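You operate a simulated robot arm through the tools that you are given. There is no shell and no other tool.

The job below is to be done with a simulated two-armed robot. You get a single attempt, and the scene is never put back.

## Task
Find the fuse tester's blown fuse and put it in the FAULTY tray.
Fine: it reads OPEN; red clip on the red pin, black clip on the black pin, meter on ohm and off again at the end; the good fuses stay in their holders.
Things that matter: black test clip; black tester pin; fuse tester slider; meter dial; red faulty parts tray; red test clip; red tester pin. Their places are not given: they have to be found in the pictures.

It is judged by the outcome, as a careful person would: the job done as asked, and still so three seconds after it is handed in. It fails if anything else is knocked over, pushed out of place, dropped, spilled or broken.

## Robot
Two 7-joint arms with two-finger grippers on one trunk that stands fixed in place. Base frame: the origin is at the foot of the trunk, x ahead of it, y to its left, z up. Lengths are in mm, angles in degrees, forces in N, time in s.
The left shoulder is at [25, 214, 1181], the right one opposite. With the tool pointing down near the work surface each hand reaches from about 100 to 760 mm from the base axis, measured 20 degrees to its own side. Payload 2.2 kg a hand.
Tool frame (each hand has its own): the origin (TCP) lies between the finger pads and is the grasp point; the fingertips stand 19 mm ahead of it; z points along the fingers, y is the line along which they close. The gripper opens to 116 mm; its body begins 70 mm behind the TCP.
Orientation is that of the tool frame in the base frame, as a unit quaternion [w, x, y, z]. With the fingers straight down and closing along the base's y, the tool's x points along the base's -x, its y along +y and its z along -z.

## Interface
- The arms move only by the tool step_arm. It takes "left_steps", "right_steps" or both (then of equal length, played together; a hand with none holds still); each is a list of rows, each a list of 7 numbers: the turn, a rotation vector about the tool's x, y, z in degrees, then the shift along the tool's x, y, z in mm, then the finger opening in mm, from 0 to 116. In form: [[rx, ry, rz, x, y, z, fingers], ...]. A call has 1 to 20 rows; each row shifts and turns the commanded pose from where the row before left it, along the tool's axes as they then stand. Rows are played at 5 a second. More than 50 mm and 8.6 degrees between two rows, or a gripper value outside its range, and nothing of the call is played. Where a pose cannot be reached the arm comes as near as it can. A force on the tool above 40 N (or 10 N above the force at the start of the call, whichever is more), or a blocked arm, ends the call early, and 0.2 s more pass. Each finger travels about 203.5 mm/s and halts on what it meets, pressing with about 30 N; the grip force reading is that of the motor and also rises with nothing between the fingers. The clock runs only during rows and for 0.2 s after the last one: add rows that do not move to give the fingers time. The reply holds the time, the measured pose of the TCP, the force on the tool along the base axes, the opening and the grip force, in the units named above and with some noise, with the torque about the TCP (base axes, N m) and any sound that the robot's microphone picked up.
- Cameras (640 x 400 px; columns grow to the right, rows downward): "scene" is now at [128.2, -41.5, 1367.6]; the picture's right is [-0.41, -0.91, -0.00], its down [-0.38, 0.17, -0.91] and it looks along [0.83, -0.37, -0.42] (base axes); focal length 310 px, centre (320, 200). "left" rides on the left gripper at [69, 15, -97] in its tool frame; the picture's right is [-0.21, 0.98, 0.00], its down [-0.76, -0.17, -0.63] and it looks along [-0.62, -0.14, 0.77] (tool axes); focal length 251 px, centre (320, 200). "right" rides on the right gripper at [69, -15, -97] in its tool frame; the picture's right is [0.21, 0.98, 0.00], its down [-0.76, 0.17, -0.63] and it looks along [-0.62, 0.13, 0.77] (tool axes); focal length 251 px, centre (320, 200).
- grab_frame(camera): a new picture of that camera. No time passes.
- raise_lower(by): moves the trunk up (or, below 0, down) by that many mm; the arms and the scene camera ride with it, the base frame stays. It gives what a move gives, with no picture.
- pan_tilt(pan, tilt): turns the head with the scene camera to pan (to the left, within 80 degrees either way) and tilt (down, from -29 to 69), counted from straight ahead of the robot. It gives what a move gives.
- pixel_to_xyz(camera, pixels): there is no depth. For up to 12 entries [column, row, z] of the newest picture of that camera ("zoom" is the newest enlarged one), the place [x, y] in the base frame at which the ray of that pixel passes the height z, good to about 2 mm. No time passes.
- inspect(camera, box): a new picture of the part [left, top, right, bottom] of that camera's present view, enlarged. No time passes.
- close_job(): hands the job in; it is judged then, once.

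Open the grippers and draw the arms clear of the work before you hand the job in, unless the task says otherwise.

The tools are called after ">>>" by a JSON object that holds its "op" and its "data". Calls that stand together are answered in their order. step_arm: Moves the arms, as the interface text tells. Its arguments: {"type":"object","properties":{"left_steps":{"type":"array","items":{"type":"array","items":{"type":"number"}}},"right_steps":{"type":"array","items":{"type":"array","items":{"type":"number"}}}},"required":[]} The other tools are called the same way: raise_lower (by) moves the trunk up or down; pan_tilt (pan, tilt) turns the head that bears the scene camera; grab_frame (camera) takes a picture; pixel_to_xyz (camera, pixels) gives the place at which the rays of pixels pass given heights; inspect (camera, box) takes an enlarged picture of a part of a camera's view; close_job () hands the job in.

At the start:

```text
time: 0.0
left_tool_pos: [473.1, -32.5, 1181.3]
left_tool_rot: [0.0, 0.0, 1.0, 0.001]
left_contact_force: [-0.3, -0.2, 0.4]
left_ft_torque: [0.0, 0.0, -0.01]
left_grip_width: 115.9
left_grip_force: 0.0
right_tool_pos: [336.6, -439.9, 1147.8]
right_tool_rot: [0.0, 0.005, 1.0, 0.01]
right_contact_force: [1.3, 0.6, -0.1]
right_ft_torque: [0.01, -0.02, 0.0]
right_grip_width: 116.1
right_grip_force: 0.0
trunk travel left (down, up): [-325.0, 165.0]
head pan, tilt (commanded): [-24.2, 24.4]
```

scene: 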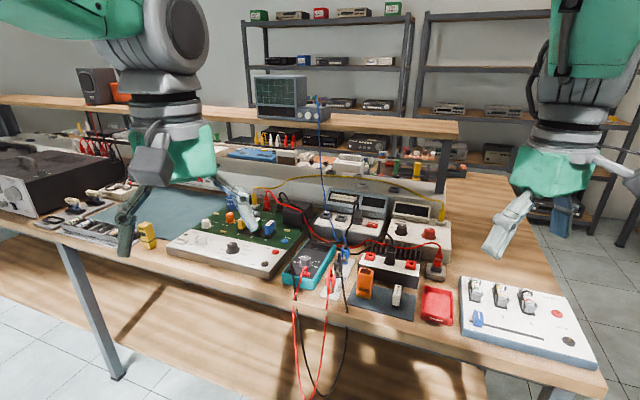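
right: 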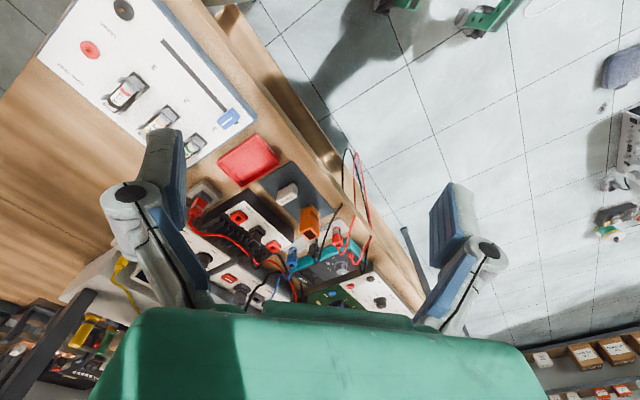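
left: 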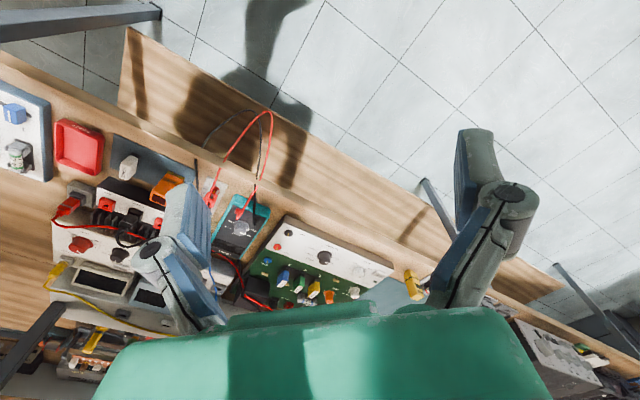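

The scene shows the fuse tester (white panel, around pixel 525,315), the red tray (437,305), the meter (teal, 312,262), and the clips hanging near (335,270). I take enlarged pictures to see the details.

>>> {"op": "inspect", "data": {"camera": "scene", "box": [440, 260, 610, 390]}}

>>> {"op": "inspect", "data": {"camera": "scene", "box": [270, 220, 460, 340]}}

>>> {"op": "inspect", "data": {"camera": "right", "box": [30, 0, 290, 200]}}

>>> {"op": "inspect", "data": {"camera": "left", "box": [140, 90, 340, 280]}}

```text
3.08 times, centred on (525, 325) of scene
```

zoom: 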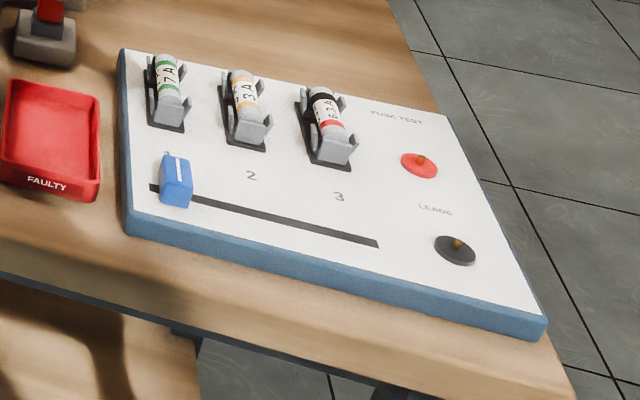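

```text
3.33 times, centred on (365, 280) of scene
```

zoom: 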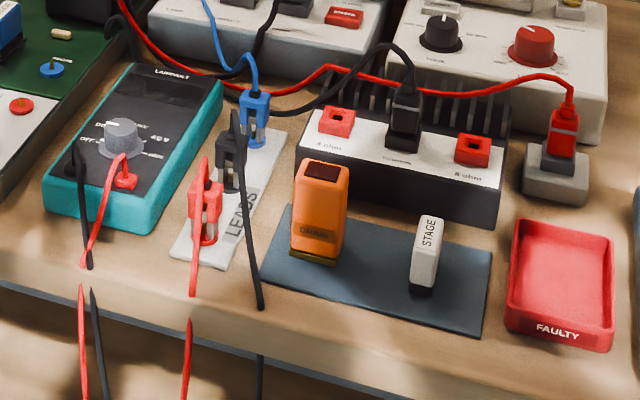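

```text
2.00 times, centred on (160, 100) of right
```

zoom: 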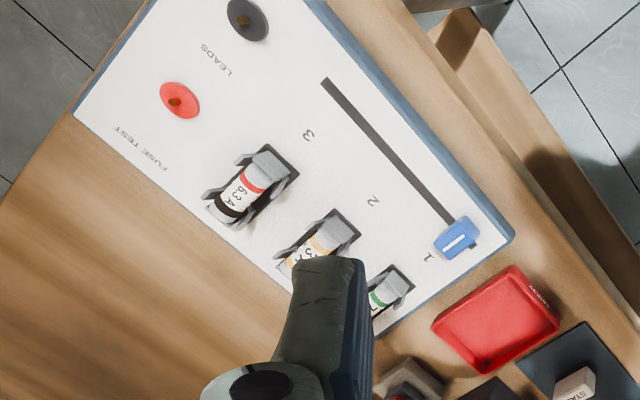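

```text
2.11 times, centred on (240, 185) of left
```

zoom: 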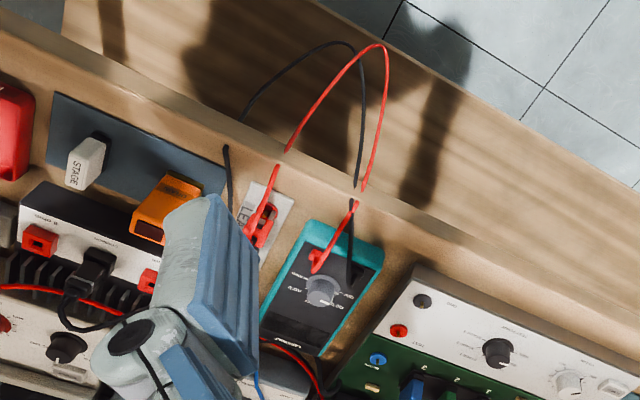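

I triangulate the heights by comparing the rays of the same features in the scene and right views: red pin at scene (557,314)/right (88,50), black pin at scene (569,341)/right (123,10), the slider, and a tray corner.

>>> {"op": "pixel_to_xyz", "data": {"camera": "scene", "pixels": [[557, 314, 700], [557, 314, 750], [557, 314, 800], [557, 314, 850], [569, 341, 750], [569, 341, 800], [569, 341, 850], [478, 317, 800], [478, 317, 850], [437, 305, 750], [437, 305, 800], [437, 305, 850]]}}

>>> {"op": "pixel_to_xyz", "data": {"camera": "right", "pixels": [[88, 50, 700], [88, 50, 750], [88, 50, 800], [88, 50, 850], [123, 10, 750], [123, 10, 800], [123, 10, 850], [229, 119, 800], [229, 119, 850], [248, 160, 750], [248, 160, 800], [248, 160, 850]]}}

```text
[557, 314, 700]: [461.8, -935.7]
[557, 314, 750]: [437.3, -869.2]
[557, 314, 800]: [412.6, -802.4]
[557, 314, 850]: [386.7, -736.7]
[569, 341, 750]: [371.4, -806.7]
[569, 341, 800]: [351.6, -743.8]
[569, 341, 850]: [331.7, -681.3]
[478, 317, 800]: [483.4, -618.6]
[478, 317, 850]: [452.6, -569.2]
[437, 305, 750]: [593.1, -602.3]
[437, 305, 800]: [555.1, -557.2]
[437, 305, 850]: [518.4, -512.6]
```

```text
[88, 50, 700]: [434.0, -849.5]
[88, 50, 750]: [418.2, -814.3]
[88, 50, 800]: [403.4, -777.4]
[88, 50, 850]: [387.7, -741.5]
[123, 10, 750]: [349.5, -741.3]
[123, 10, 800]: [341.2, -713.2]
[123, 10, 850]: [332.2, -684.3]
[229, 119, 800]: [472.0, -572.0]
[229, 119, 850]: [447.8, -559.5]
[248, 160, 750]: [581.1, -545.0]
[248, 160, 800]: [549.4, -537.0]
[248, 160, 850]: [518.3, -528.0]
```

Triangulation puts the pins near z≈848 mm (red ≈ (387,-739), black ≈ (332,-683)). Now I aim the head further down toward the work for a better view of the meter, leads, and tester.

>>> {"op": "pan_tilt", "data": {"pan": -30, "tilt": 45}}

>>> {"op": "grab_frame", "data": {"camera": "scene"}}

```text
time: 0.8
left_tool_pos: [469.3, -30.0, 1183.7]
left_tool_rot: [0.0, 0.0, 1.0, 0.0]
left_contact_force: [0.4, 0.2, -0.3]
left_ft_torque: [-0.04, 0.0, 0.01]
left_grip_width: 116.0
left_grip_force: 0.1
right_tool_pos: [333.5, -441.0, 1147.3]
right_tool_rot: [0.001, 0.006, 1.0, 0.013]
right_contact_force: [-0.8, 0.9, -0.1]
right_ft_torque: [0.01, 0.01, -0.01]
right_grip_width: 116.2
right_grip_force: 0.1
trunk travel left (down, up): [-325.0, 165.0]
head pan, tilt (commanded): [-30.0, 45.0]
```

```text
taken
```

scene: 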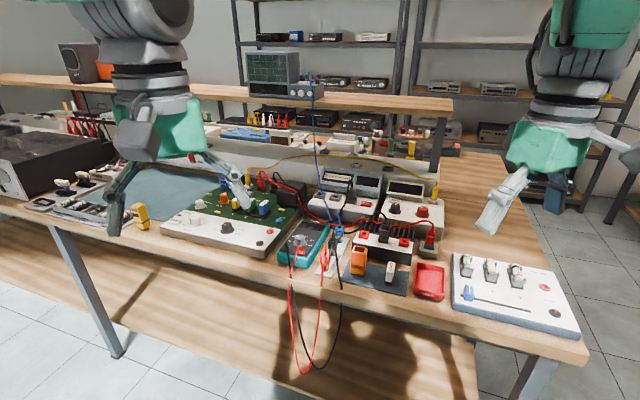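

The head only moved part of the way; I let a little time pass with idle rows so it settles.

>>> {"op": "step_arm", "data": {"right_steps": [[0, 0, 0, 0, 0, 0, 116], [0, 0, 0, 0, 0, 0, 116], [0, 0, 0, 0, 0, 0, 116], [0, 0, 0, 0, 0, 0, 116], [0, 0, 0, 0, 0, 0, 116]]}}

>>> {"op": "grab_frame", "data": {"camera": "scene"}}

```text
time: 2.0
left_tool_pos: [469.6, -30.7, 1184.0]
left_tool_rot: [0.0, 0.0, 1.0, 0.0]
left_contact_force: [0.6, -0.1, 0.3]
left_ft_torque: [-0.01, -0.01, -0.01]
left_grip_width: 115.7
left_grip_force: 0.0
right_tool_pos: [333.3, -439.9, 1146.7]
right_tool_rot: [0.0, 0.006, 1.0, 0.013]
right_contact_force: [0.6, 0.6, 0.1]
right_ft_torque: [0.03, 0.03, 0.02]
right_grip_width: 116.0
right_grip_force: 0.1
trunk travel left (down, up): [-325.0, 165.0]
head pan, tilt (commanded): [-30.0, 45.0]
```

```text
taken
```

scene: 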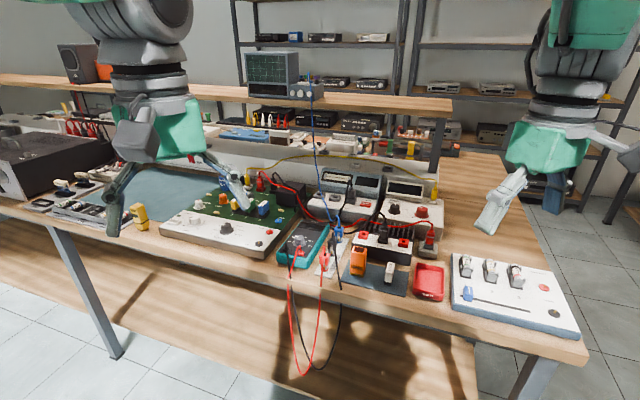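

The view shifted only a few degrees; I repeat the head command to see whether it turns in limited increments.

>>> {"op": "pan_tilt", "data": {"pan": -30, "tilt": 45}}

>>> {"op": "grab_frame", "data": {"camera": "scene"}}

```text
time: 2.6
left_tool_pos: [469.7, -30.5, 1183.6]
left_tool_rot: [0.001, 0.0, 1.0, 0.0]
left_contact_force: [-0.3, 0.5, 0.1]
left_ft_torque: [0.0, 0.01, -0.01]
left_grip_width: 116.2
left_grip_force: 0.0
right_tool_pos: [333.0, -438.2, 1147.4]
right_tool_rot: [0.001, 0.006, 1.0, 0.013]
right_contact_force: [-0.2, -0.1, 0.1]
right_ft_torque: [0.0, -0.01, 0.0]
right_grip_width: 116.2
right_grip_force: 0.1
trunk travel left (down, up): [-325.0, 165.0]
head pan, tilt (commanded): [-30.0, 45.0]
```

```text
taken
```

scene: 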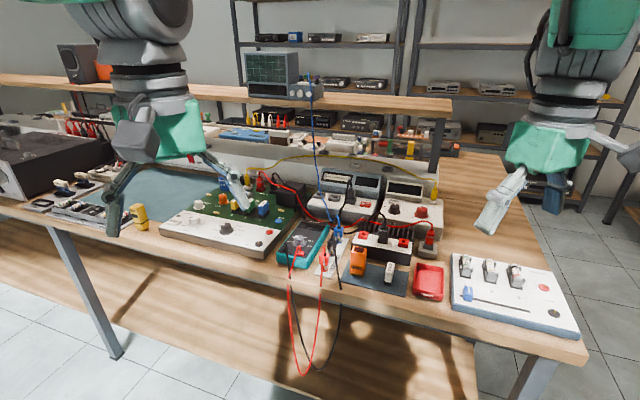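

The picture is unchanged, so I check whether the pixel mapping is still consistent after the turn, using the red pin at (543,288) and black pin at (555,313).

>>> {"op": "pixel_to_xyz", "data": {"camera": "scene", "pixels": [[543, 288, 848], [555, 313, 848], [320, 200, 850], [320, 200, 700]]}}

>>> {"op": "inspect", "data": {"camera": "scene", "box": [260, 210, 360, 290]}}

>>> {"op": "inspect", "data": {"camera": "scene", "box": [440, 240, 590, 345]}}

```text
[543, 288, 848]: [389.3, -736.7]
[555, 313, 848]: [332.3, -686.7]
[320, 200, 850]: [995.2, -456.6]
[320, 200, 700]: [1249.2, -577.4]
```

```text
5.00 times, centred on (310, 250) of scene
```

zoom: 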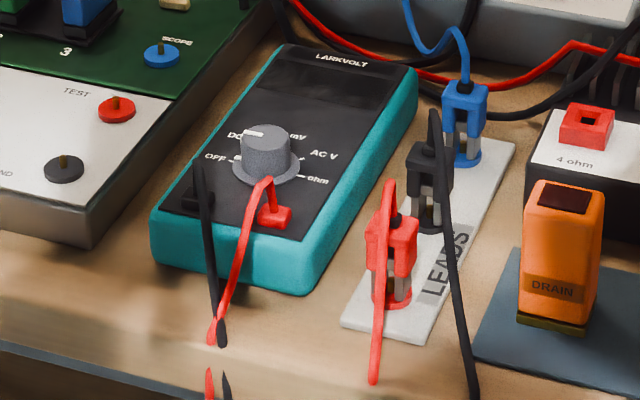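

```text
3.81 times, centred on (515, 292) of scene
```

zoom: 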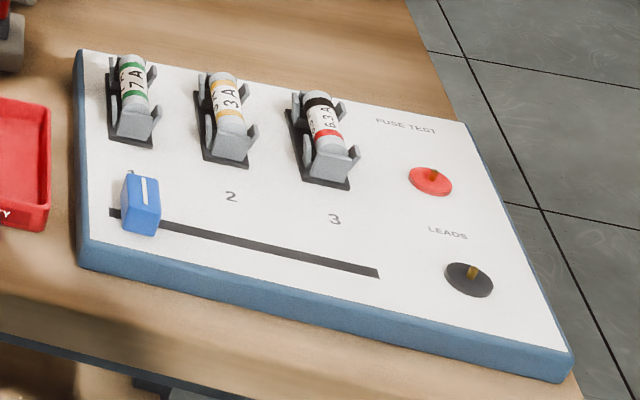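

Mapping remains consistent. The head is at about pan −25.6, tilt 28; I try a larger tilt to see whether it responds.

>>> {"op": "pan_tilt", "data": {"pan": -40, "tilt": 60}}

>>> {"op": "grab_frame", "data": {"camera": "scene"}}

```text
time: 3.4
left_tool_pos: [470.4, -31.9, 1182.8]
left_tool_rot: [0.0, 0.0, 1.0, 0.001]
left_contact_force: [1.1, 0.6, -0.2]
left_ft_torque: [0.0, 0.0, -0.01]
left_grip_width: 116.0
left_grip_force: 0.0
right_tool_pos: [333.7, -439.7, 1147.3]
right_tool_rot: [0.001, 0.006, 1.0, 0.014]
right_contact_force: [-0.8, -0.1, 0.7]
right_ft_torque: [0.01, 0.01, 0.04]
right_grip_width: 116.1
right_grip_force: 0.1
trunk travel left (down, up): [-325.0, 165.0]
head pan, tilt (commanded): [-40.0, 60.0]
```

```text
taken
```

scene: 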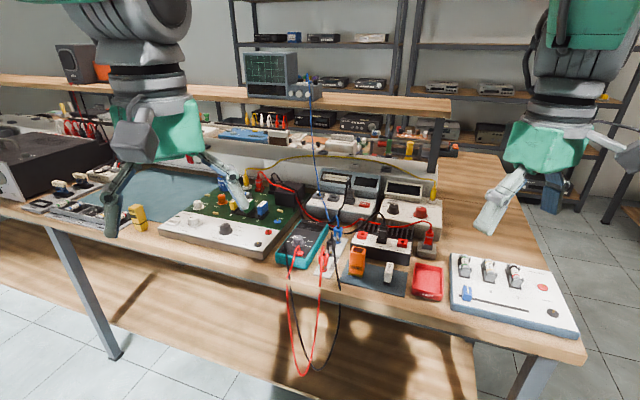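

The head seems stuck at this attitude, but the enlarged pictures resolve detail well. I zoom tightly on the meter dial and on the clips in the LEADS holder.

>>> {"op": "inspect", "data": {"camera": "scene", "box": [284, 222, 332, 252]}}

>>> {"op": "inspect", "data": {"camera": "scene", "box": [310, 215, 370, 280]}}

>>> {"op": "grab_frame", "data": {"camera": "left"}}

>>> {"op": "inspect", "data": {"camera": "left", "box": [200, 180, 290, 260]}}

```text
13.33 times, centred on (308, 237) of scene
```

zoom: 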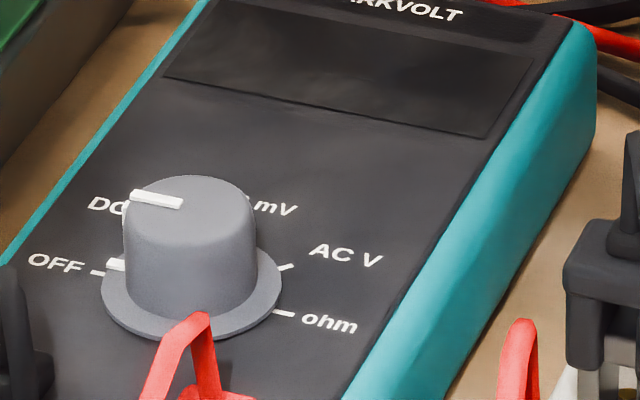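

```text
6.15 times, centred on (340, 248) of scene
```

zoom: 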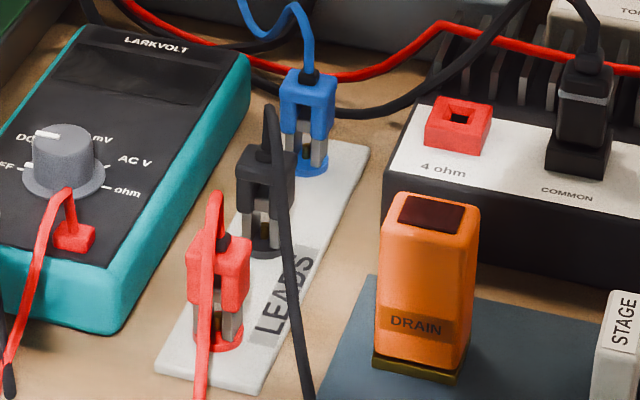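

```text
taken
```

left: 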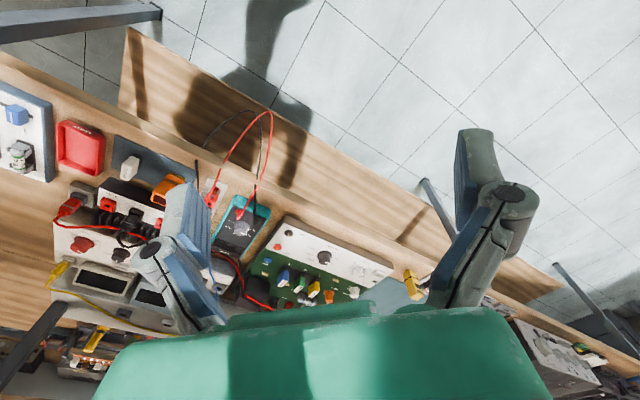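

```text
5.00 times, centred on (245, 220) of left
```

zoom: 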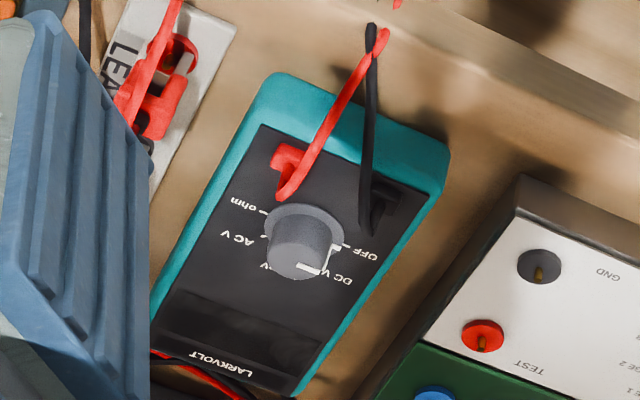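

The flange mark points to OFF, with ohm on the opposite side of the dial. I get left-camera rays for the meter features from this zoom (dial base (305,235), OFF tick (345,247), ohm tick (265,211), top teal corners).

>>> {"op": "pixel_to_xyz", "data": {"camera": "zoom", "pixels": [[305, 235, 840], [305, 235, 860], [347, 248, 840], [347, 248, 860], [264, 211, 840], [264, 211, 860], [198, 352, 840], [198, 352, 860], [295, 180, 860], [370, 225, 860], [298, 252, 860], [298, 252, 880]]}}

>>> {"op": "inspect", "data": {"camera": "scene", "box": [284, 222, 332, 252]}}

>>> {"op": "pixel_to_xyz", "data": {"camera": "zoom", "pixels": [[192, 295, 840], [192, 295, 860], [95, 273, 840], [95, 273, 860], [285, 313, 840], [285, 313, 860], [435, 12, 840], [435, 12, 860], [190, 205, 860], [190, 205, 880]]}}

```text
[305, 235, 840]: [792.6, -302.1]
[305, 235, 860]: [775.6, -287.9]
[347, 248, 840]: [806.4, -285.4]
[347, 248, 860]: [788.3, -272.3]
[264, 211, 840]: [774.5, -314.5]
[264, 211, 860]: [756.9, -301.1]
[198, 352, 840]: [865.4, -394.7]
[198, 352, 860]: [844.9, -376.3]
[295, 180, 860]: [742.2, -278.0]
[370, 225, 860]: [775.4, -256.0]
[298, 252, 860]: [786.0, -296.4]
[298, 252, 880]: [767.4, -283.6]
```

```text
13.33 times, centred on (308, 237) of scene
```

zoom: 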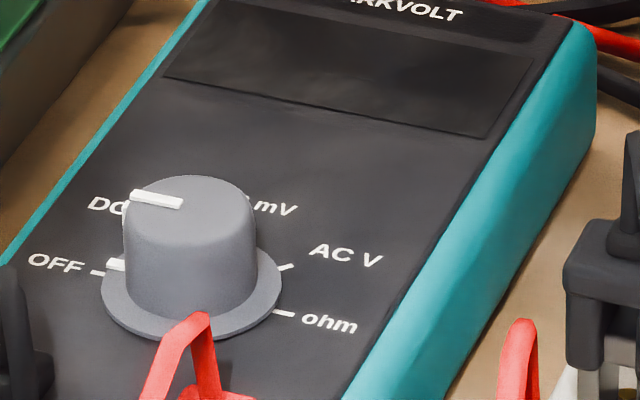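

```text
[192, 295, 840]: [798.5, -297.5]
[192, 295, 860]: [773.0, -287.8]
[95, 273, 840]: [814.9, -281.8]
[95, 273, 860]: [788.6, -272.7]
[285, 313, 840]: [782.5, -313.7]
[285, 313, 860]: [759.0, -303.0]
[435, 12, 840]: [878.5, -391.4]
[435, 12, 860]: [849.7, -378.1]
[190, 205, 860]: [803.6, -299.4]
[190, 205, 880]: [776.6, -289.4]
```

Rays agree at z≈860: dial centre ≈ (774,-288), OFF tick ≈ (788,-272), ohm tick ≈ (758,-302). Now I triangulate the red clip (scene (323,259), left (212,202)) and other bench items.

>>> {"op": "pixel_to_xyz", "data": {"camera": "scene", "pixels": [[323.4, 259, 830], [323.4, 259, 860], [323.4, 259, 890], [329.5, 282, 820], [397, 303, 820], [403, 296, 820], [431, 289, 820], [431, 289, 840]]}}

>>> {"op": "pixel_to_xyz", "data": {"camera": "left", "pixels": [[212, 202, 830], [212, 202, 860], [212, 202, 890], [80, 145, 820], [80, 145, 840]]}}

>>> {"op": "grab_frame", "data": {"camera": "right"}}

>>> {"op": "inspect", "data": {"camera": "right", "box": [180, 120, 420, 300]}}

```text
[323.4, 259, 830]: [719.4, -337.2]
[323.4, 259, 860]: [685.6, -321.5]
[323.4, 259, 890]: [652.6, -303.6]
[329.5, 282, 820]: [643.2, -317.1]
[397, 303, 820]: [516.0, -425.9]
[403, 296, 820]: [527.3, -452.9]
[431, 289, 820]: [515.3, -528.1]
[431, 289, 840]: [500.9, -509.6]
```

```text
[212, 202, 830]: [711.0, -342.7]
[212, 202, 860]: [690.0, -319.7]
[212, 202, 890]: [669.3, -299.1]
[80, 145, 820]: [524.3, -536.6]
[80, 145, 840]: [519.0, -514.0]
```

```text
taken
```

right: 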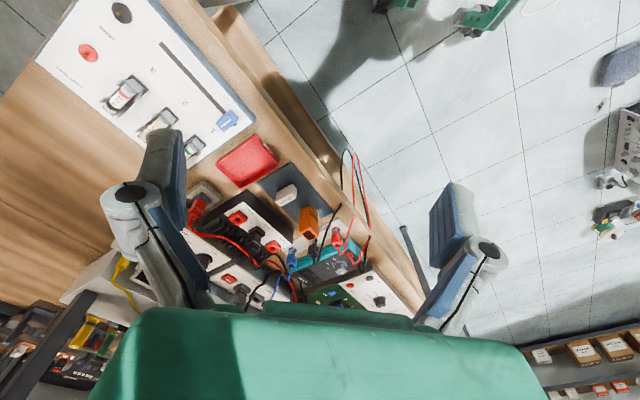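

```text
2.22 times, centred on (300, 210) of right
```

zoom: 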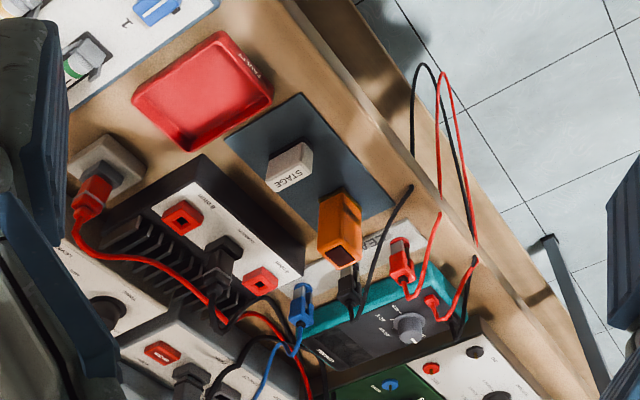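

Red clip body is near (692,-322,855) and the bench surface about z≈825. I move the left arm aside to the left, and bring the right hand over the leads/meter at a safe height to look with its camera.

>>> {"op": "step_arm", "data": {"left_steps": [[0, 0, 0, 5, 40, 0, 116], [0, 0, 0, 5, 40, 0, 116], [0, 0, 0, 5, 40, 0, 116], [0, 0, 0, 5, 40, 0, 116], [0, 0, 0, 5, 40, 0, 116], [0, 0, 0, 5, 0, 0, 116]], "right_steps": [[0, 0, 0, -38, 18, 8, 116], [0, 0, 0, -38, 18, 8, 116], [0, 0, 0, -38, 18, 16, 116], [0, 0, 0, -38, 18, 16, 116], [0, 0, 0, -38, 18, 16, 116], [0, 0, 0, -38, 18, 16, 116]]}}

>>> {"op": "grab_frame", "data": {"camera": "right"}}

>>> {"op": "grab_frame", "data": {"camera": "scene"}}

```text
time: 4.8
left_tool_pos: [440.8, 171.5, 1181.2]
left_tool_rot: [0.0, -0.001, 1.0, 0.0]
left_contact_force: [1.1, -0.3, 0.4]
left_ft_torque: [-0.01, 0.06, 0.0]
left_grip_width: 116.0
left_grip_force: 0.1
right_tool_pos: [564.2, -340.1, 1070.5]
right_tool_rot: [0.002, 0.017, 1.0, 0.022]
right_contact_force: [0.0, -0.3, 0.1]
right_ft_torque: [-0.03, 0.01, -0.01]
right_grip_width: 115.5
right_grip_force: 0.0
trunk travel left (down, up): [-325.0, 165.0]
head pan, tilt (commanded): [-40.0, 60.0]
```

```text
taken
```

right: 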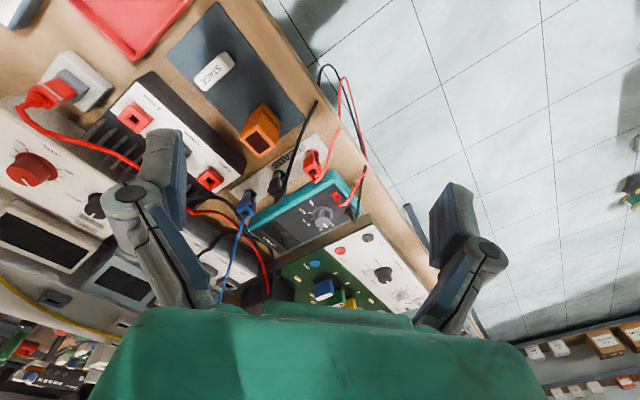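

```text
taken
```

scene: 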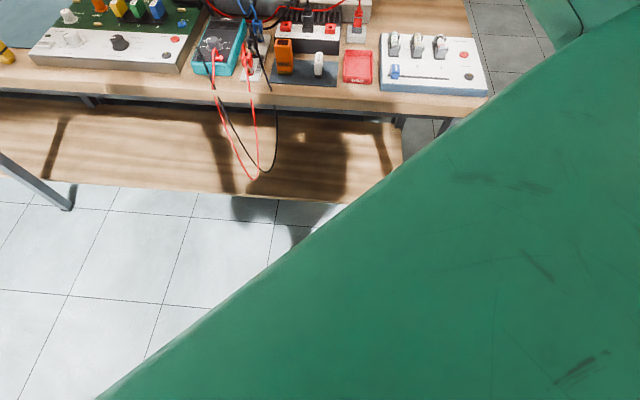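

The head has now caught up (it moves while arm rows play). I set a better tilt, and zoom the right camera on the leads and meter around (300,180).

>>> {"op": "inspect", "data": {"camera": "right", "box": [220, 110, 400, 250]}}

>>> {"op": "pan_tilt", "data": {"pan": -30, "tilt": 42}}

```text
2.86 times, centred on (310, 180) of right
```

zoom: 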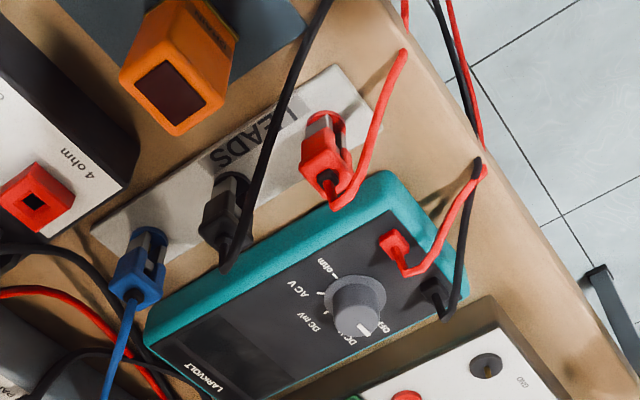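

```text
time: 5.6
left_tool_pos: [439.8, 169.4, 1183.0]
left_tool_rot: [0.001, 0.0, 1.0, 0.0]
left_contact_force: [-0.5, 0.4, -1.0]
left_ft_torque: [0.01, -0.03, 0.0]
left_grip_width: 116.0
left_grip_force: 0.0
right_tool_pos: [561.5, -342.3, 1068.9]
right_tool_rot: [-0.001, 0.017, 1.0, 0.02]
right_contact_force: [-0.3, -0.7, -0.5]
right_ft_torque: [-0.01, -0.02, 0.01]
right_grip_width: 116.1
right_grip_force: 0.1
trunk travel left (down, up): [-325.0, 165.0]
head pan, tilt (commanded): [-30.0, 42.0]
```

A clear view: the red clip stands upright on its post at zoom (328,160), black clip at (225,215), with wires leaving their tops. I pass some idle time to let the head settle, then zoom both cameras on the clips.

>>> {"op": "step_arm", "data": {"right_steps": [[0, 0, 0, 0, 0, 0, 116], [0, 0, 0, 0, 0, 0, 116], [0, 0, 0, 0, 0, 0, 116], [0, 0, 0, 0, 0, 0, 116], [0, 0, 0, 0, 0, 0, 116]]}}

>>> {"op": "grab_frame", "data": {"camera": "scene"}}

>>> {"op": "inspect", "data": {"camera": "right", "box": [260, 130, 350, 190]}}

```text
time: 6.8
left_tool_pos: [439.0, 170.6, 1182.2]
left_tool_rot: [0.001, 0.0, 1.0, 0.0]
left_contact_force: [-0.5, -0.5, -0.6]
left_ft_torque: [0.02, 0.0, 0.02]
left_grip_width: 115.9
left_grip_force: 0.1
right_tool_pos: [561.7, -340.8, 1067.5]
right_tool_rot: [-0.001, 0.016, 1.0, 0.02]
right_contact_force: [-1.0, 0.2, -0.1]
right_ft_torque: [-0.03, 0.04, 0.0]
right_grip_width: 116.2
right_grip_force: 0.1
trunk travel left (down, up): [-325.0, 165.0]
head pan, tilt (commanded): [-30.0, 42.0]
```

```text
taken
```

scene: 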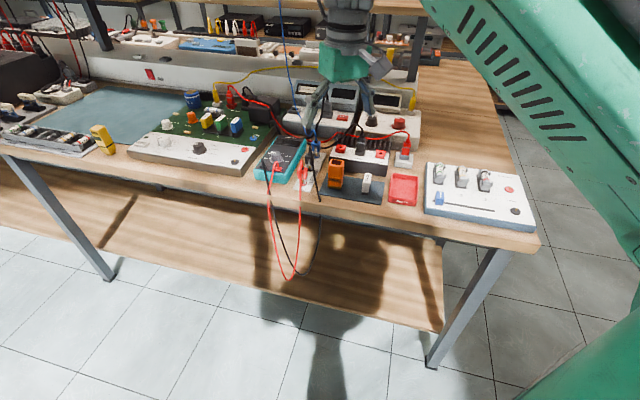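

```text
6.67 times, centred on (305, 160) of right
```

zoom: 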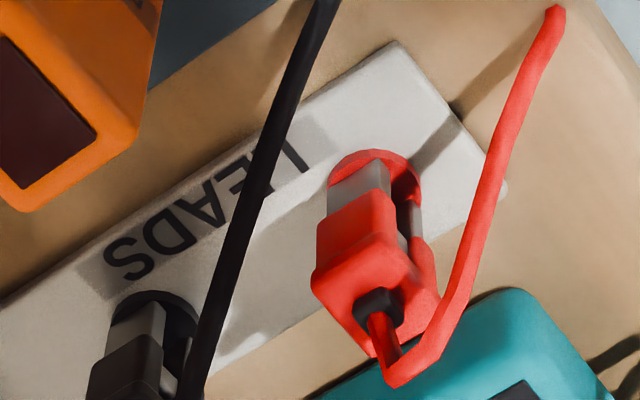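

The red clip has its two grey jaws below a red block with a strain relief at zoom (378,303). I get its rays in the right zoom, then in a scene zoom.

>>> {"op": "pixel_to_xyz", "data": {"camera": "zoom", "pixels": [[378, 305, 860], [378, 305, 875], [378, 305, 890], [318, 280, 860], [318, 280, 875], [435, 290, 860], [435, 290, 875], [330, 170, 830], [420, 175, 830], [395, 45, 828], [495, 185, 828], [375, 165, 830]]}}

>>> {"op": "inspect", "data": {"camera": "scene", "box": [290, 145, 330, 195]}}

```text
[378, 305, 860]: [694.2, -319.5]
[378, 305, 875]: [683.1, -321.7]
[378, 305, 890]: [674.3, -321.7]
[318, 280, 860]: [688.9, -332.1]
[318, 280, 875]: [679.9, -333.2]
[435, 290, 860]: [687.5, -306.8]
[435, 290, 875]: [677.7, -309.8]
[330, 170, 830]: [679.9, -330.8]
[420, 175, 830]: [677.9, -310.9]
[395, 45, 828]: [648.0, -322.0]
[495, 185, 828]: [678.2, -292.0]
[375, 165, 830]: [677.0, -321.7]
```

```text
8.00 times, centred on (310, 170) of scene
```

zoom: 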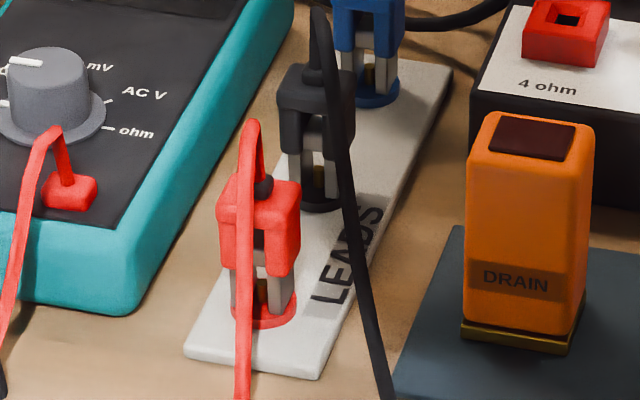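

The scene view shows the strain relief base at zoom (263,190), the disc at (262,312), and card corners (187,355),(318,378). I compute those rays.

>>> {"op": "pixel_to_xyz", "data": {"camera": "zoom", "pixels": [[263, 190, 860], [263, 190, 870], [263, 190, 880], [263, 190, 890], [262, 312, 825], [262, 312, 835], [187, 357, 820], [187, 357, 830], [318, 378, 820], [318, 378, 830], [320, 75, 870], [320, 75, 880]]}}

>>> {"op": "inspect", "data": {"camera": "right", "box": [255, 160, 325, 210]}}

```text
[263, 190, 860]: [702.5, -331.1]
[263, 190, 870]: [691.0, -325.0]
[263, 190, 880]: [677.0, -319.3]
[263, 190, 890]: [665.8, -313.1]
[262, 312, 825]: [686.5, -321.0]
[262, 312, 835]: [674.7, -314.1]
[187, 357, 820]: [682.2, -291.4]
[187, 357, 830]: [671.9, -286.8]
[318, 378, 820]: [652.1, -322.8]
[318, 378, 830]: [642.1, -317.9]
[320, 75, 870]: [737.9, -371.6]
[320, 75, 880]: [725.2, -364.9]
```

```text
8.00 times, centred on (290, 185) of right
```

zoom: 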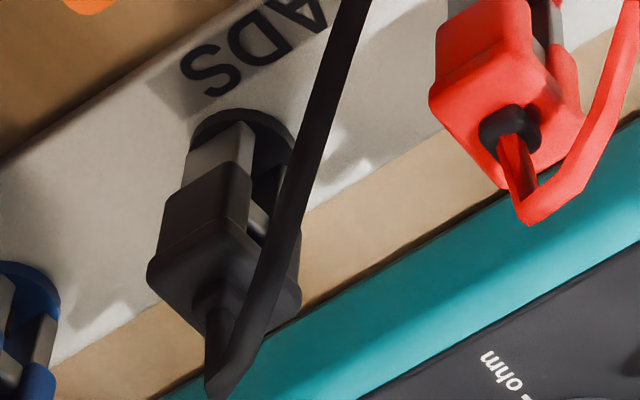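

Card top z≈824, red clip body top z≈874 at (684,-322), post at ≈(682,-320); the bench is turned 45°, so clip jaws lie along (0.707,0.707). Now I get rays for the black clip (strain relief zoom (213,305), disc (243,135)) and the meter edge near the clips.

>>> {"op": "pixel_to_xyz", "data": {"camera": "zoom", "pixels": [[213, 308, 864], [213, 308, 874], [243, 150, 826], [500, 260, 858], [340, 355, 858], [640, 175, 858], [148, 275, 870], [302, 300, 870], [250, 175, 870], [485, 130, 874]]}}

>>> {"op": "inspect", "data": {"camera": "scene", "box": [290, 145, 330, 195]}}

>>> {"op": "pixel_to_xyz", "data": {"camera": "zoom", "pixels": [[318, 72, 864], [318, 72, 874], [320, 197, 826], [262, 314, 826], [372, 90, 826], [127, 232, 858], [205, 118, 858], [290, 5, 858], [218, 193, 874], [300, 185, 874], [240, 200, 874]]}}

```text
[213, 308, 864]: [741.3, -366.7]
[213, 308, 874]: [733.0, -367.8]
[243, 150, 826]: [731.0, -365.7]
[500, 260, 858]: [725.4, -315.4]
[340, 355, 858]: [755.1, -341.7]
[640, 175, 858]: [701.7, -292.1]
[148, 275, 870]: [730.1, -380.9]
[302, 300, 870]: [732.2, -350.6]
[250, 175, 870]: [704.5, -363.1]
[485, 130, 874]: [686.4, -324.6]
```

```text
8.00 times, centred on (310, 170) of scene
```

zoom: 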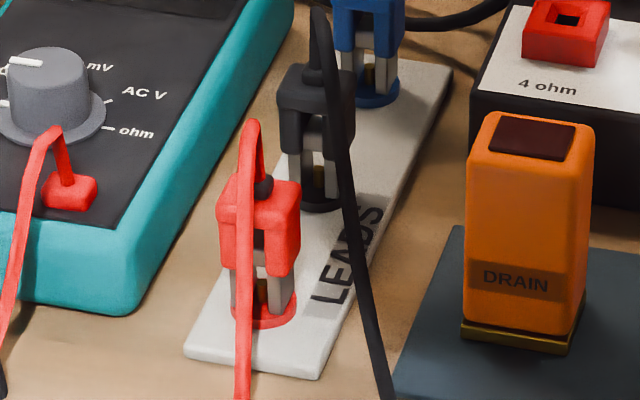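

```text
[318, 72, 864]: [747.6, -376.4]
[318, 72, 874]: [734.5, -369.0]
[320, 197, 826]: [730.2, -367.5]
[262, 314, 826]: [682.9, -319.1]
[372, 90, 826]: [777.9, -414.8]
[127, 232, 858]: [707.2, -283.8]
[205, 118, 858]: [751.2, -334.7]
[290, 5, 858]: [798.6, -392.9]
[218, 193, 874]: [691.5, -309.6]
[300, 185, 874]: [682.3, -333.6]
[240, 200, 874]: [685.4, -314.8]
```

The black clip is at ≈(732,-367), red at ≈(683.5,-320); the meter's right edge is ~34 mm left of the clip centres. I look at the right gripper in the scene view to judge the finger thickness.

>>> {"op": "inspect", "data": {"camera": "scene", "box": [280, 30, 420, 140]}}

>>> {"op": "inspect", "data": {"camera": "right", "box": [90, 110, 530, 350]}}

```text
3.64 times, centred on (350, 85) of scene
```

zoom: 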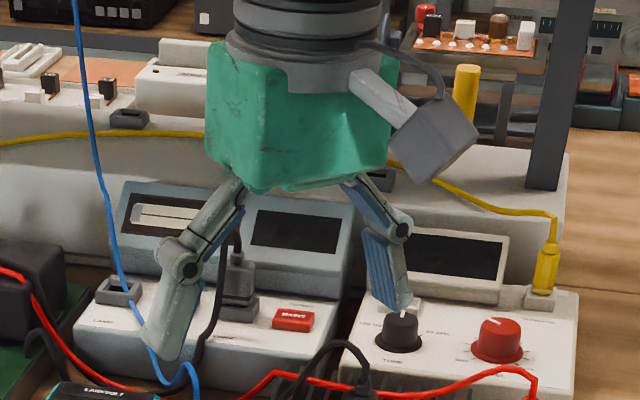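

```text
1.45 times, centred on (310, 230) of right
```

zoom: 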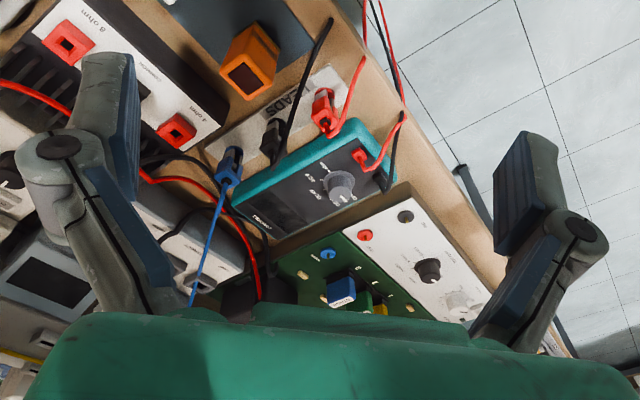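

The fingers taper toward the tips, so a grip near the top of the clip body is feasible. I first turn the right hand 45° (closing along the bench's left-right line), level it, and narrow the opening while still high.

>>> {"op": "step_arm", "data": {"right_steps": [[2.3, 0, 0, 0, 0, 0, 100], [0, 0, 7.2, 0, 0, 0, 80], [0, 0, 7.2, 0, 0, 0, 60], [0, 0, 7.2, 0, 0, 0, 46], [0, 0, 7.2, 0, 0, 0, 46], [0, 0, 7.2, 0, 0, 0, 46], [0, 0, 7.2, 0, 0, 0, 46], [0, 0, 0, 0, 0, 0, 46], [0, 0, 0, 0, 0, 0, 46]]}}

>>> {"op": "grab_frame", "data": {"camera": "right"}}

```text
time: 8.8
left_tool_pos: [439.5, 169.7, 1183.6]
left_tool_rot: [0.0, 0.0, 1.0, -0.001]
left_contact_force: [0.3, -0.4, 0.4]
left_ft_torque: [-0.01, -0.02, 0.02]
left_grip_width: 116.1
left_grip_force: 0.0
right_tool_pos: [540.3, -407.7, 1054.0]
right_tool_rot: [0.003, 0.373, 0.928, -0.004]
right_contact_force: [0.3, -0.9, -0.4]
right_ft_torque: [0.01, 0.0, -0.02]
right_grip_width: 46.3
right_grip_force: 0.0
right hand out of reach, approached as far as the arm can: row 5, 6, 7
trunk travel left (down, up): [-325.0, 165.0]
head pan, tilt (commanded): [-30.0, 42.0]
```

```text
taken
```

right: 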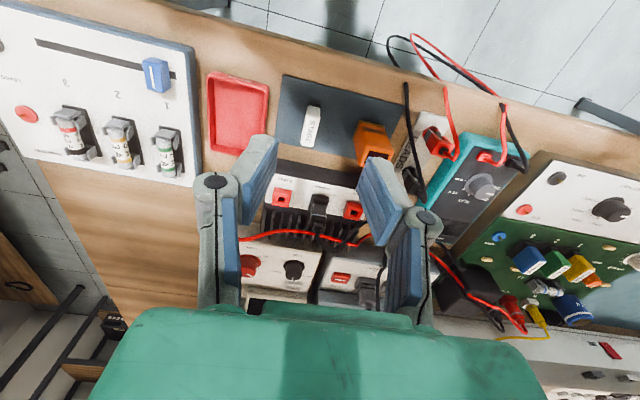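

The yaw was reached but the hand slid back to (540,-408), so at this height the pose was at a joint limit. I try approaching the point above the red clip lower (z≈960), watching the reply.

>>> {"op": "step_arm", "data": {"right_steps": [[0, 0, 0, -4, 16, 30, 46], [0, 0, 0, -8, 32, 30, 46], [0, 0, 0, -8, 32, 20, 46], [0, 0, 0, -8, 32, 14, 46], [0, 0, 0, -8, 32, 0, 46], [0, 0, 0, -6, 18, 0, 46]]}}

```text
time: 10.2
left_tool_pos: [438.7, 170.1, 1183.8]
left_tool_rot: [0.001, 0.0, 1.0, 0.0]
left_contact_force: [0.3, -0.3, -0.2]
left_ft_torque: [0.01, -0.01, -0.01]
left_grip_width: 116.2
left_grip_force: 0.1
right_tool_pos: [601.4, -415.4, 951.3]
right_tool_rot: [0.006, 0.37, 0.929, -0.007]
right_contact_force: [-0.2, 0.2, 0.2]
right_ft_torque: [-0.02, -0.01, -0.01]
right_grip_width: 46.1
right_grip_force: 0.1
right hand out of reach, approached as far as the arm can: row 1, 2, 3, 4, 5, 6
trunk travel left (down, up): [-325.0, 165.0]
head pan, tilt (commanded): [-30.0, 42.0]
```

With this yaw the hand cannot move further toward +y here—likely a wrist limit in this arm configuration. I raise the trunk by 100 mm (hand rises too, safe) and retry to see whether reach improves.

>>> {"op": "raise_lower", "data": {"by": 100}}

>>> {"op": "step_arm", "data": {"right_steps": [[0, 0, 0, 0, 30, 20, 46], [0, 0, 0, 0, 30, 20, 46], [0, 0, 0, 0, 30, 20, 46], [0, 0, 0, 0, 30, 0, 46]]}}

>>> {"op": "grab_frame", "data": {"camera": "scene"}}

```text
time: 11.6
left_tool_pos: [440.8, 169.1, 1282.4]
left_tool_rot: [0.0, 0.0, 1.0, 0.0]
left_contact_force: [-0.1, 0.1, -0.3]
left_ft_torque: [-0.02, -0.02, 0.03]
left_grip_width: 115.9
left_grip_force: 0.1
right_tool_pos: [604.4, -416.3, 1050.4]
right_tool_rot: [0.005, 0.369, 0.929, -0.008]
right_contact_force: [-0.3, 0.1, -0.4]
right_ft_torque: [0.01, 0.01, -0.02]
right_grip_width: 46.3
right_grip_force: 0.0
trunk travel left (down, up): [-425.0, 65.0]
head pan, tilt (commanded): [-30.0, 42.0]
```

```text
time: 12.6
left_tool_pos: [440.1, 169.6, 1283.2]
left_tool_rot: [0.001, 0.0, 1.0, -0.001]
left_contact_force: [-0.2, 0.0, -0.2]
left_ft_torque: [-0.03, -0.01, 0.0]
left_grip_width: 115.9
left_grip_force: 0.0
right_tool_pos: [593.8, -395.0, 1004.5]
right_tool_rot: [0.008, 0.362, 0.932, -0.004]
right_contact_force: [-0.7, 0.5, 0.8]
right_ft_torque: [-0.02, 0.03, 0.02]
right_grip_width: 46.1
right_grip_force: 0.0
right hand out of reach, approached as far as the arm can: row 1, 2, 3, 4
trunk travel left (down, up): [-425.0, 65.0]
head pan, tilt (commanded): [-30.0, 42.0]
```

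```text
taken
```

scene: 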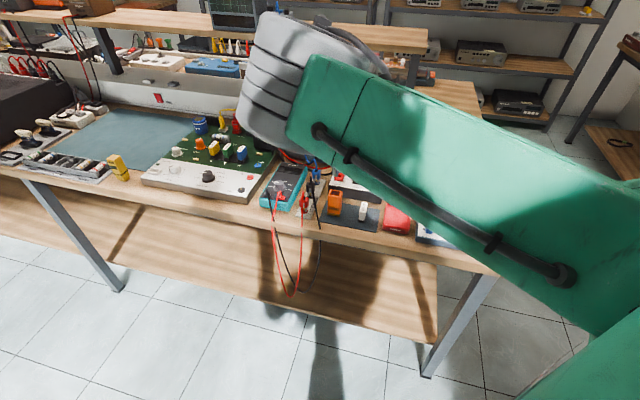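

The forearm comes in from the right with the elbow out, so the wrist's yaw range is what limits. I test how far the hand can yaw the other way (toward +135°, an equivalent finger line), staying high in clear air.

>>> {"op": "step_arm", "data": {"right_steps": [[0, 0, -8.5, 0, 0, -20, 46], [0, 0, -8.5, 0, 0, -20, 46], [0, 0, -8.5, 0, 0, 0, 46], [0, 0, -8.5, 0, 0, 0, 46], [0, 0, -8.5, 0, 0, 0, 46], [0, 0, -8.5, 0, 0, 0, 46], [0, 0, -8.5, 0, 0, 0, 46], [0, 0, -8.5, 0, 0, 0, 46], [0, 0, -8.5, 0, 0, 0, 46], [0, 0, -8.5, 0, 0, 0, 46], [0, 0, -8.5, 0, 0, 0, 46], [0, 0, -8.5, 0, 0, 0, 46], [0, 0, -8.5, 0, 0, 0, 46], [0, 0, -8.5, 0, 0, 0, 46], [0, 0, -8.5, 0, 0, 0, 46], [0, 0, -8.5, 0, 0, 0, 46], [0, 0, -8.5, 0, 0, 0, 46], [0, 0, -8.5, 0, 0, 0, 46], [0, 0, -8.5, 0, 0, 0, 46], [0, 0, -8.5, 0, 0, 0, 46]]}}

>>> {"op": "grab_frame", "data": {"camera": "scene"}}

```text
time: 16.8
left_tool_pos: [440.7, 169.7, 1283.8]
left_tool_rot: [0.0, -0.001, 1.0, 0.0]
left_contact_force: [-0.6, -0.3, -0.3]
left_ft_torque: [0.04, -0.06, -0.04]
left_grip_width: 115.9
left_grip_force: 0.1
right_tool_pos: [595.3, -394.6, 1044.0]
right_tool_rot: [0.007, 0.894, -0.448, 0.007]
right_contact_force: [0.2, 0.3, 0.1]
right_ft_torque: [0.0, -0.02, 0.01]
right_grip_width: 46.1
right_grip_force: 0.1
trunk travel left (down, up): [-425.0, 65.0]
head pan, tilt (commanded): [-30.0, 42.0]
```

```text
taken
```

scene: 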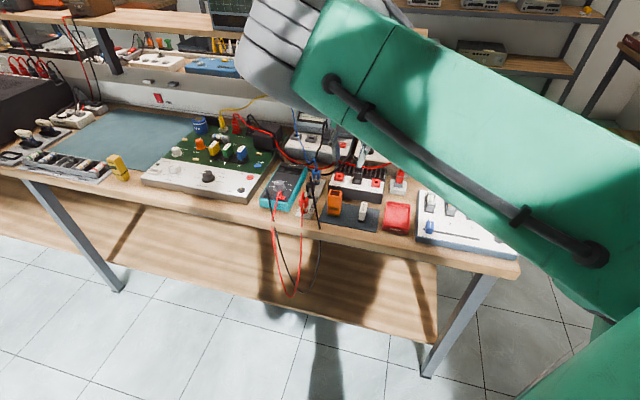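

Yaw +127° was reached without trouble, so I use yaw +135° (finger line is the same). Next I test moving to above the red clip at z≈1000.

>>> {"op": "step_arm", "data": {"right_steps": [[0, 0, -8.2, 2, -20, 0, 46], [0, 0, 0, 2, -24, 4, 46], [0, 0, 0, 2, -24, 10, 46], [0, 0, 0, 2, -24, 15, 46], [0, 0, 0, 2, -23, 15, 46], [0, 0, 0, 0, 0, 0, 46], [0, 0, 0, 0, 0, 0, 46]]}}

>>> {"op": "grab_frame", "data": {"camera": "right"}}

```text
time: 18.4
left_tool_pos: [439.4, 169.6, 1284.3]
left_tool_rot: [0.001, 0.0, 1.0, 0.0]
left_contact_force: [0.0, -0.8, 0.4]
left_ft_torque: [-0.02, 0.02, 0.0]
left_grip_width: 116.0
left_grip_force: 0.0
right_tool_pos: [686.0, -323.1, 998.5]
right_tool_rot: [0.007, 0.923, -0.384, 0.005]
right_contact_force: [0.2, 0.2, 0.2]
right_ft_torque: [0.01, 0.0, 0.0]
right_grip_width: 46.2
right_grip_force: 0.0
trunk travel left (down, up): [-425.0, 65.0]
head pan, tilt (commanded): [-30.0, 42.0]
```

```text
taken
```

right: 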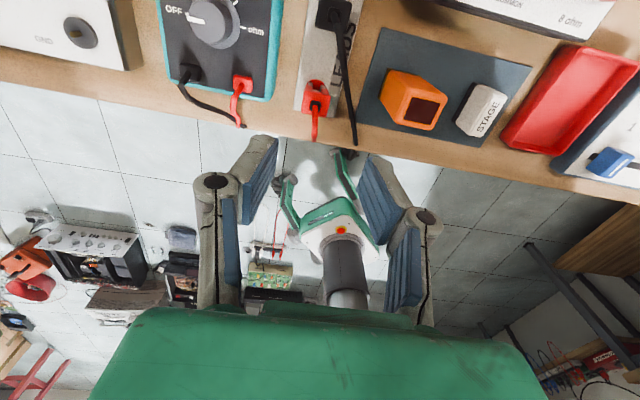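

The hand is now squarely above the red clip. Before grasping, I test whether the dial at (774,-288) is reachable at this trunk height, staying at z≈980.

>>> {"op": "step_arm", "data": {"right_steps": [[0, 0, 0, 12, -29, 4, 46], [0, 0, 0, 12, -29, 4, 46], [0, 0, 0, 13, -29, 4, 46], [0, 0, 0, 0, 0, 0, 46], [0, 0, 0, 0, 0, 0, 46]]}}

>>> {"op": "grab_frame", "data": {"camera": "right"}}

>>> {"op": "grab_frame", "data": {"camera": "scene"}}

```text
time: 19.6
left_tool_pos: [440.5, 169.8, 1282.9]
left_tool_rot: [0.001, 0.0, 1.0, -0.001]
left_contact_force: [-0.1, -0.2, -0.1]
left_ft_torque: [-0.01, 0.0, 0.0]
left_grip_width: 116.0
left_grip_force: 0.1
right_tool_pos: [723.7, -304.4, 991.0]
right_tool_rot: [0.008, 0.923, -0.384, 0.005]
right_contact_force: [-0.7, -0.5, 0.2]
right_ft_torque: [0.01, -0.01, -0.02]
right_grip_width: 46.0
right_grip_force: 0.0
right hand out of reach, approached as far as the arm can: row 2, 3
trunk travel left (down, up): [-425.0, 65.0]
head pan, tilt (commanded): [-30.0, 42.0]
```

```text
taken
```

right: 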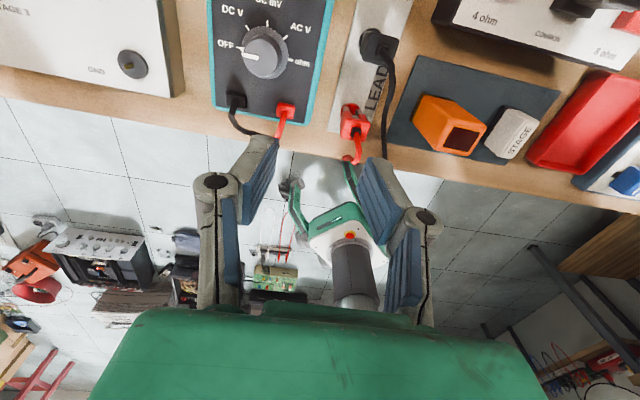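

```text
taken
```

scene: 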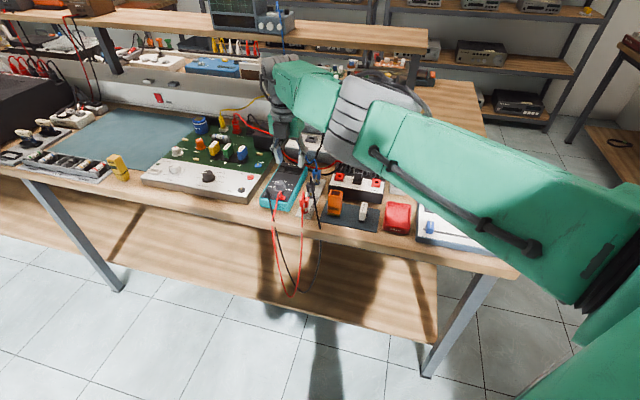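

The hand stops at ≈(724,-304): the arm is extended. Since the shoulder is high now, I pull the hand back and up, then lower the trunk by 200 mm so the arm works closer to level.

>>> {"op": "step_arm", "data": {"right_steps": [[0, 0, 0, -3.4, 10, -20, 46], [0, 0, 0, -3.4, 10, -43, 46], [0, 0, 0, -3.4, 10, -43, 46], [0, 0, 0, -3.4, 10, -43, 46], [0, 0, 0, 0, 0, 0, 46]]}}

>>> {"op": "raise_lower", "data": {"by": -170}}

>>> {"op": "grab_frame", "data": {"camera": "scene"}}

```text
time: 20.8
left_tool_pos: [440.4, 168.6, 1281.6]
left_tool_rot: [-0.001, 0.0, 1.0, 0.0]
left_contact_force: [0.7, -1.1, 0.4]
left_ft_torque: [0.02, 0.03, 0.02]
left_grip_width: 115.9
left_grip_force: 0.0
right_tool_pos: [681.4, -320.0, 1140.6]
right_tool_rot: [0.008, 0.923, -0.384, 0.005]
right_contact_force: [0.4, 0.1, -0.9]
right_ft_torque: [0.0, 0.01, 0.0]
right_grip_width: 46.0
right_grip_force: 0.0
trunk travel left (down, up): [-425.0, 65.0]
head pan, tilt (commanded): [-30.0, 42.0]
```

```text
time: 22.7
left_tool_pos: [439.8, 169.1, 1114.0]
left_tool_rot: [0.001, 0.0, 1.0, 0.0]
left_contact_force: [0.6, 0.0, -0.5]
left_ft_torque: [0.02, 0.04, 0.0]
left_grip_width: 115.9
left_grip_force: 0.0
right_tool_pos: [681.7, -317.6, 971.4]
right_tool_rot: [0.008, 0.923, -0.385, 0.006]
right_contact_force: [-0.4, -0.8, -0.2]
right_ft_torque: [-0.03, 0.01, 0.02]
right_grip_width: 46.0
right_grip_force: 0.1
trunk travel left (down, up): [-255.0, 235.0]
head pan, tilt (commanded): [-30.0, 42.0]
```

```text
taken
```

scene: 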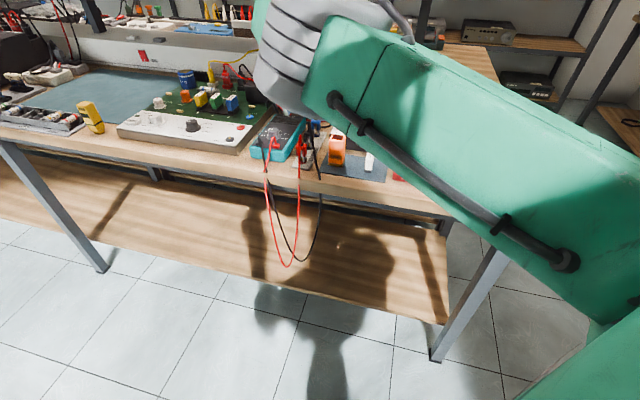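

Now the shoulder is at about 1111 mm; I test the reach to above the dial at z≈960.

>>> {"op": "step_arm", "data": {"right_steps": [[0, 0, 0, 14.5, -28.8, 4, 46], [0, 0, 0, 14.5, -28.8, 4, 46], [0, 0, 0, 14.5, -28.8, 4, 46], [0, 0, 0, 0, 0, 0, 46], [0, 0, 0, 0, 0, 0, 46]]}}

>>> {"op": "grab_frame", "data": {"camera": "right"}}

```text
time: 23.9
left_tool_pos: [439.5, 168.9, 1113.4]
left_tool_rot: [0.001, 0.0, 1.0, 0.0]
left_contact_force: [-0.5, -0.2, 0.2]
left_ft_torque: [-0.03, 0.01, 0.0]
left_grip_width: 116.1
left_grip_force: 0.1
right_tool_pos: [726.0, -304.8, 965.5]
right_tool_rot: [0.007, 0.923, -0.384, 0.005]
right_contact_force: [-0.2, -0.7, 0.1]
right_ft_torque: [0.01, 0.01, 0.0]
right_grip_width: 45.8
right_grip_force: 0.1
right hand out of reach, approached as far as the arm can: row 2, 3
trunk travel left (down, up): [-255.0, 235.0]
head pan, tilt (commanded): [-30.0, 42.0]
```

```text
taken
```

right: 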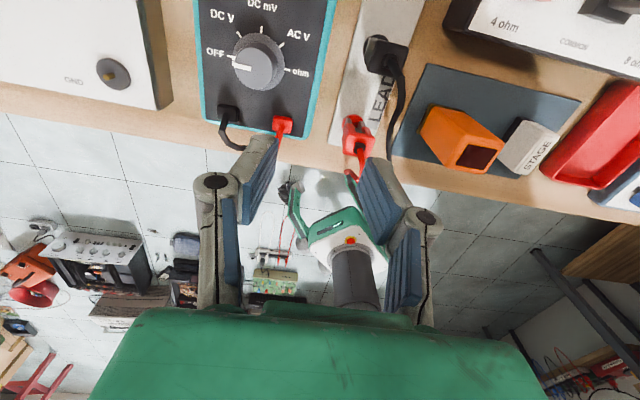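

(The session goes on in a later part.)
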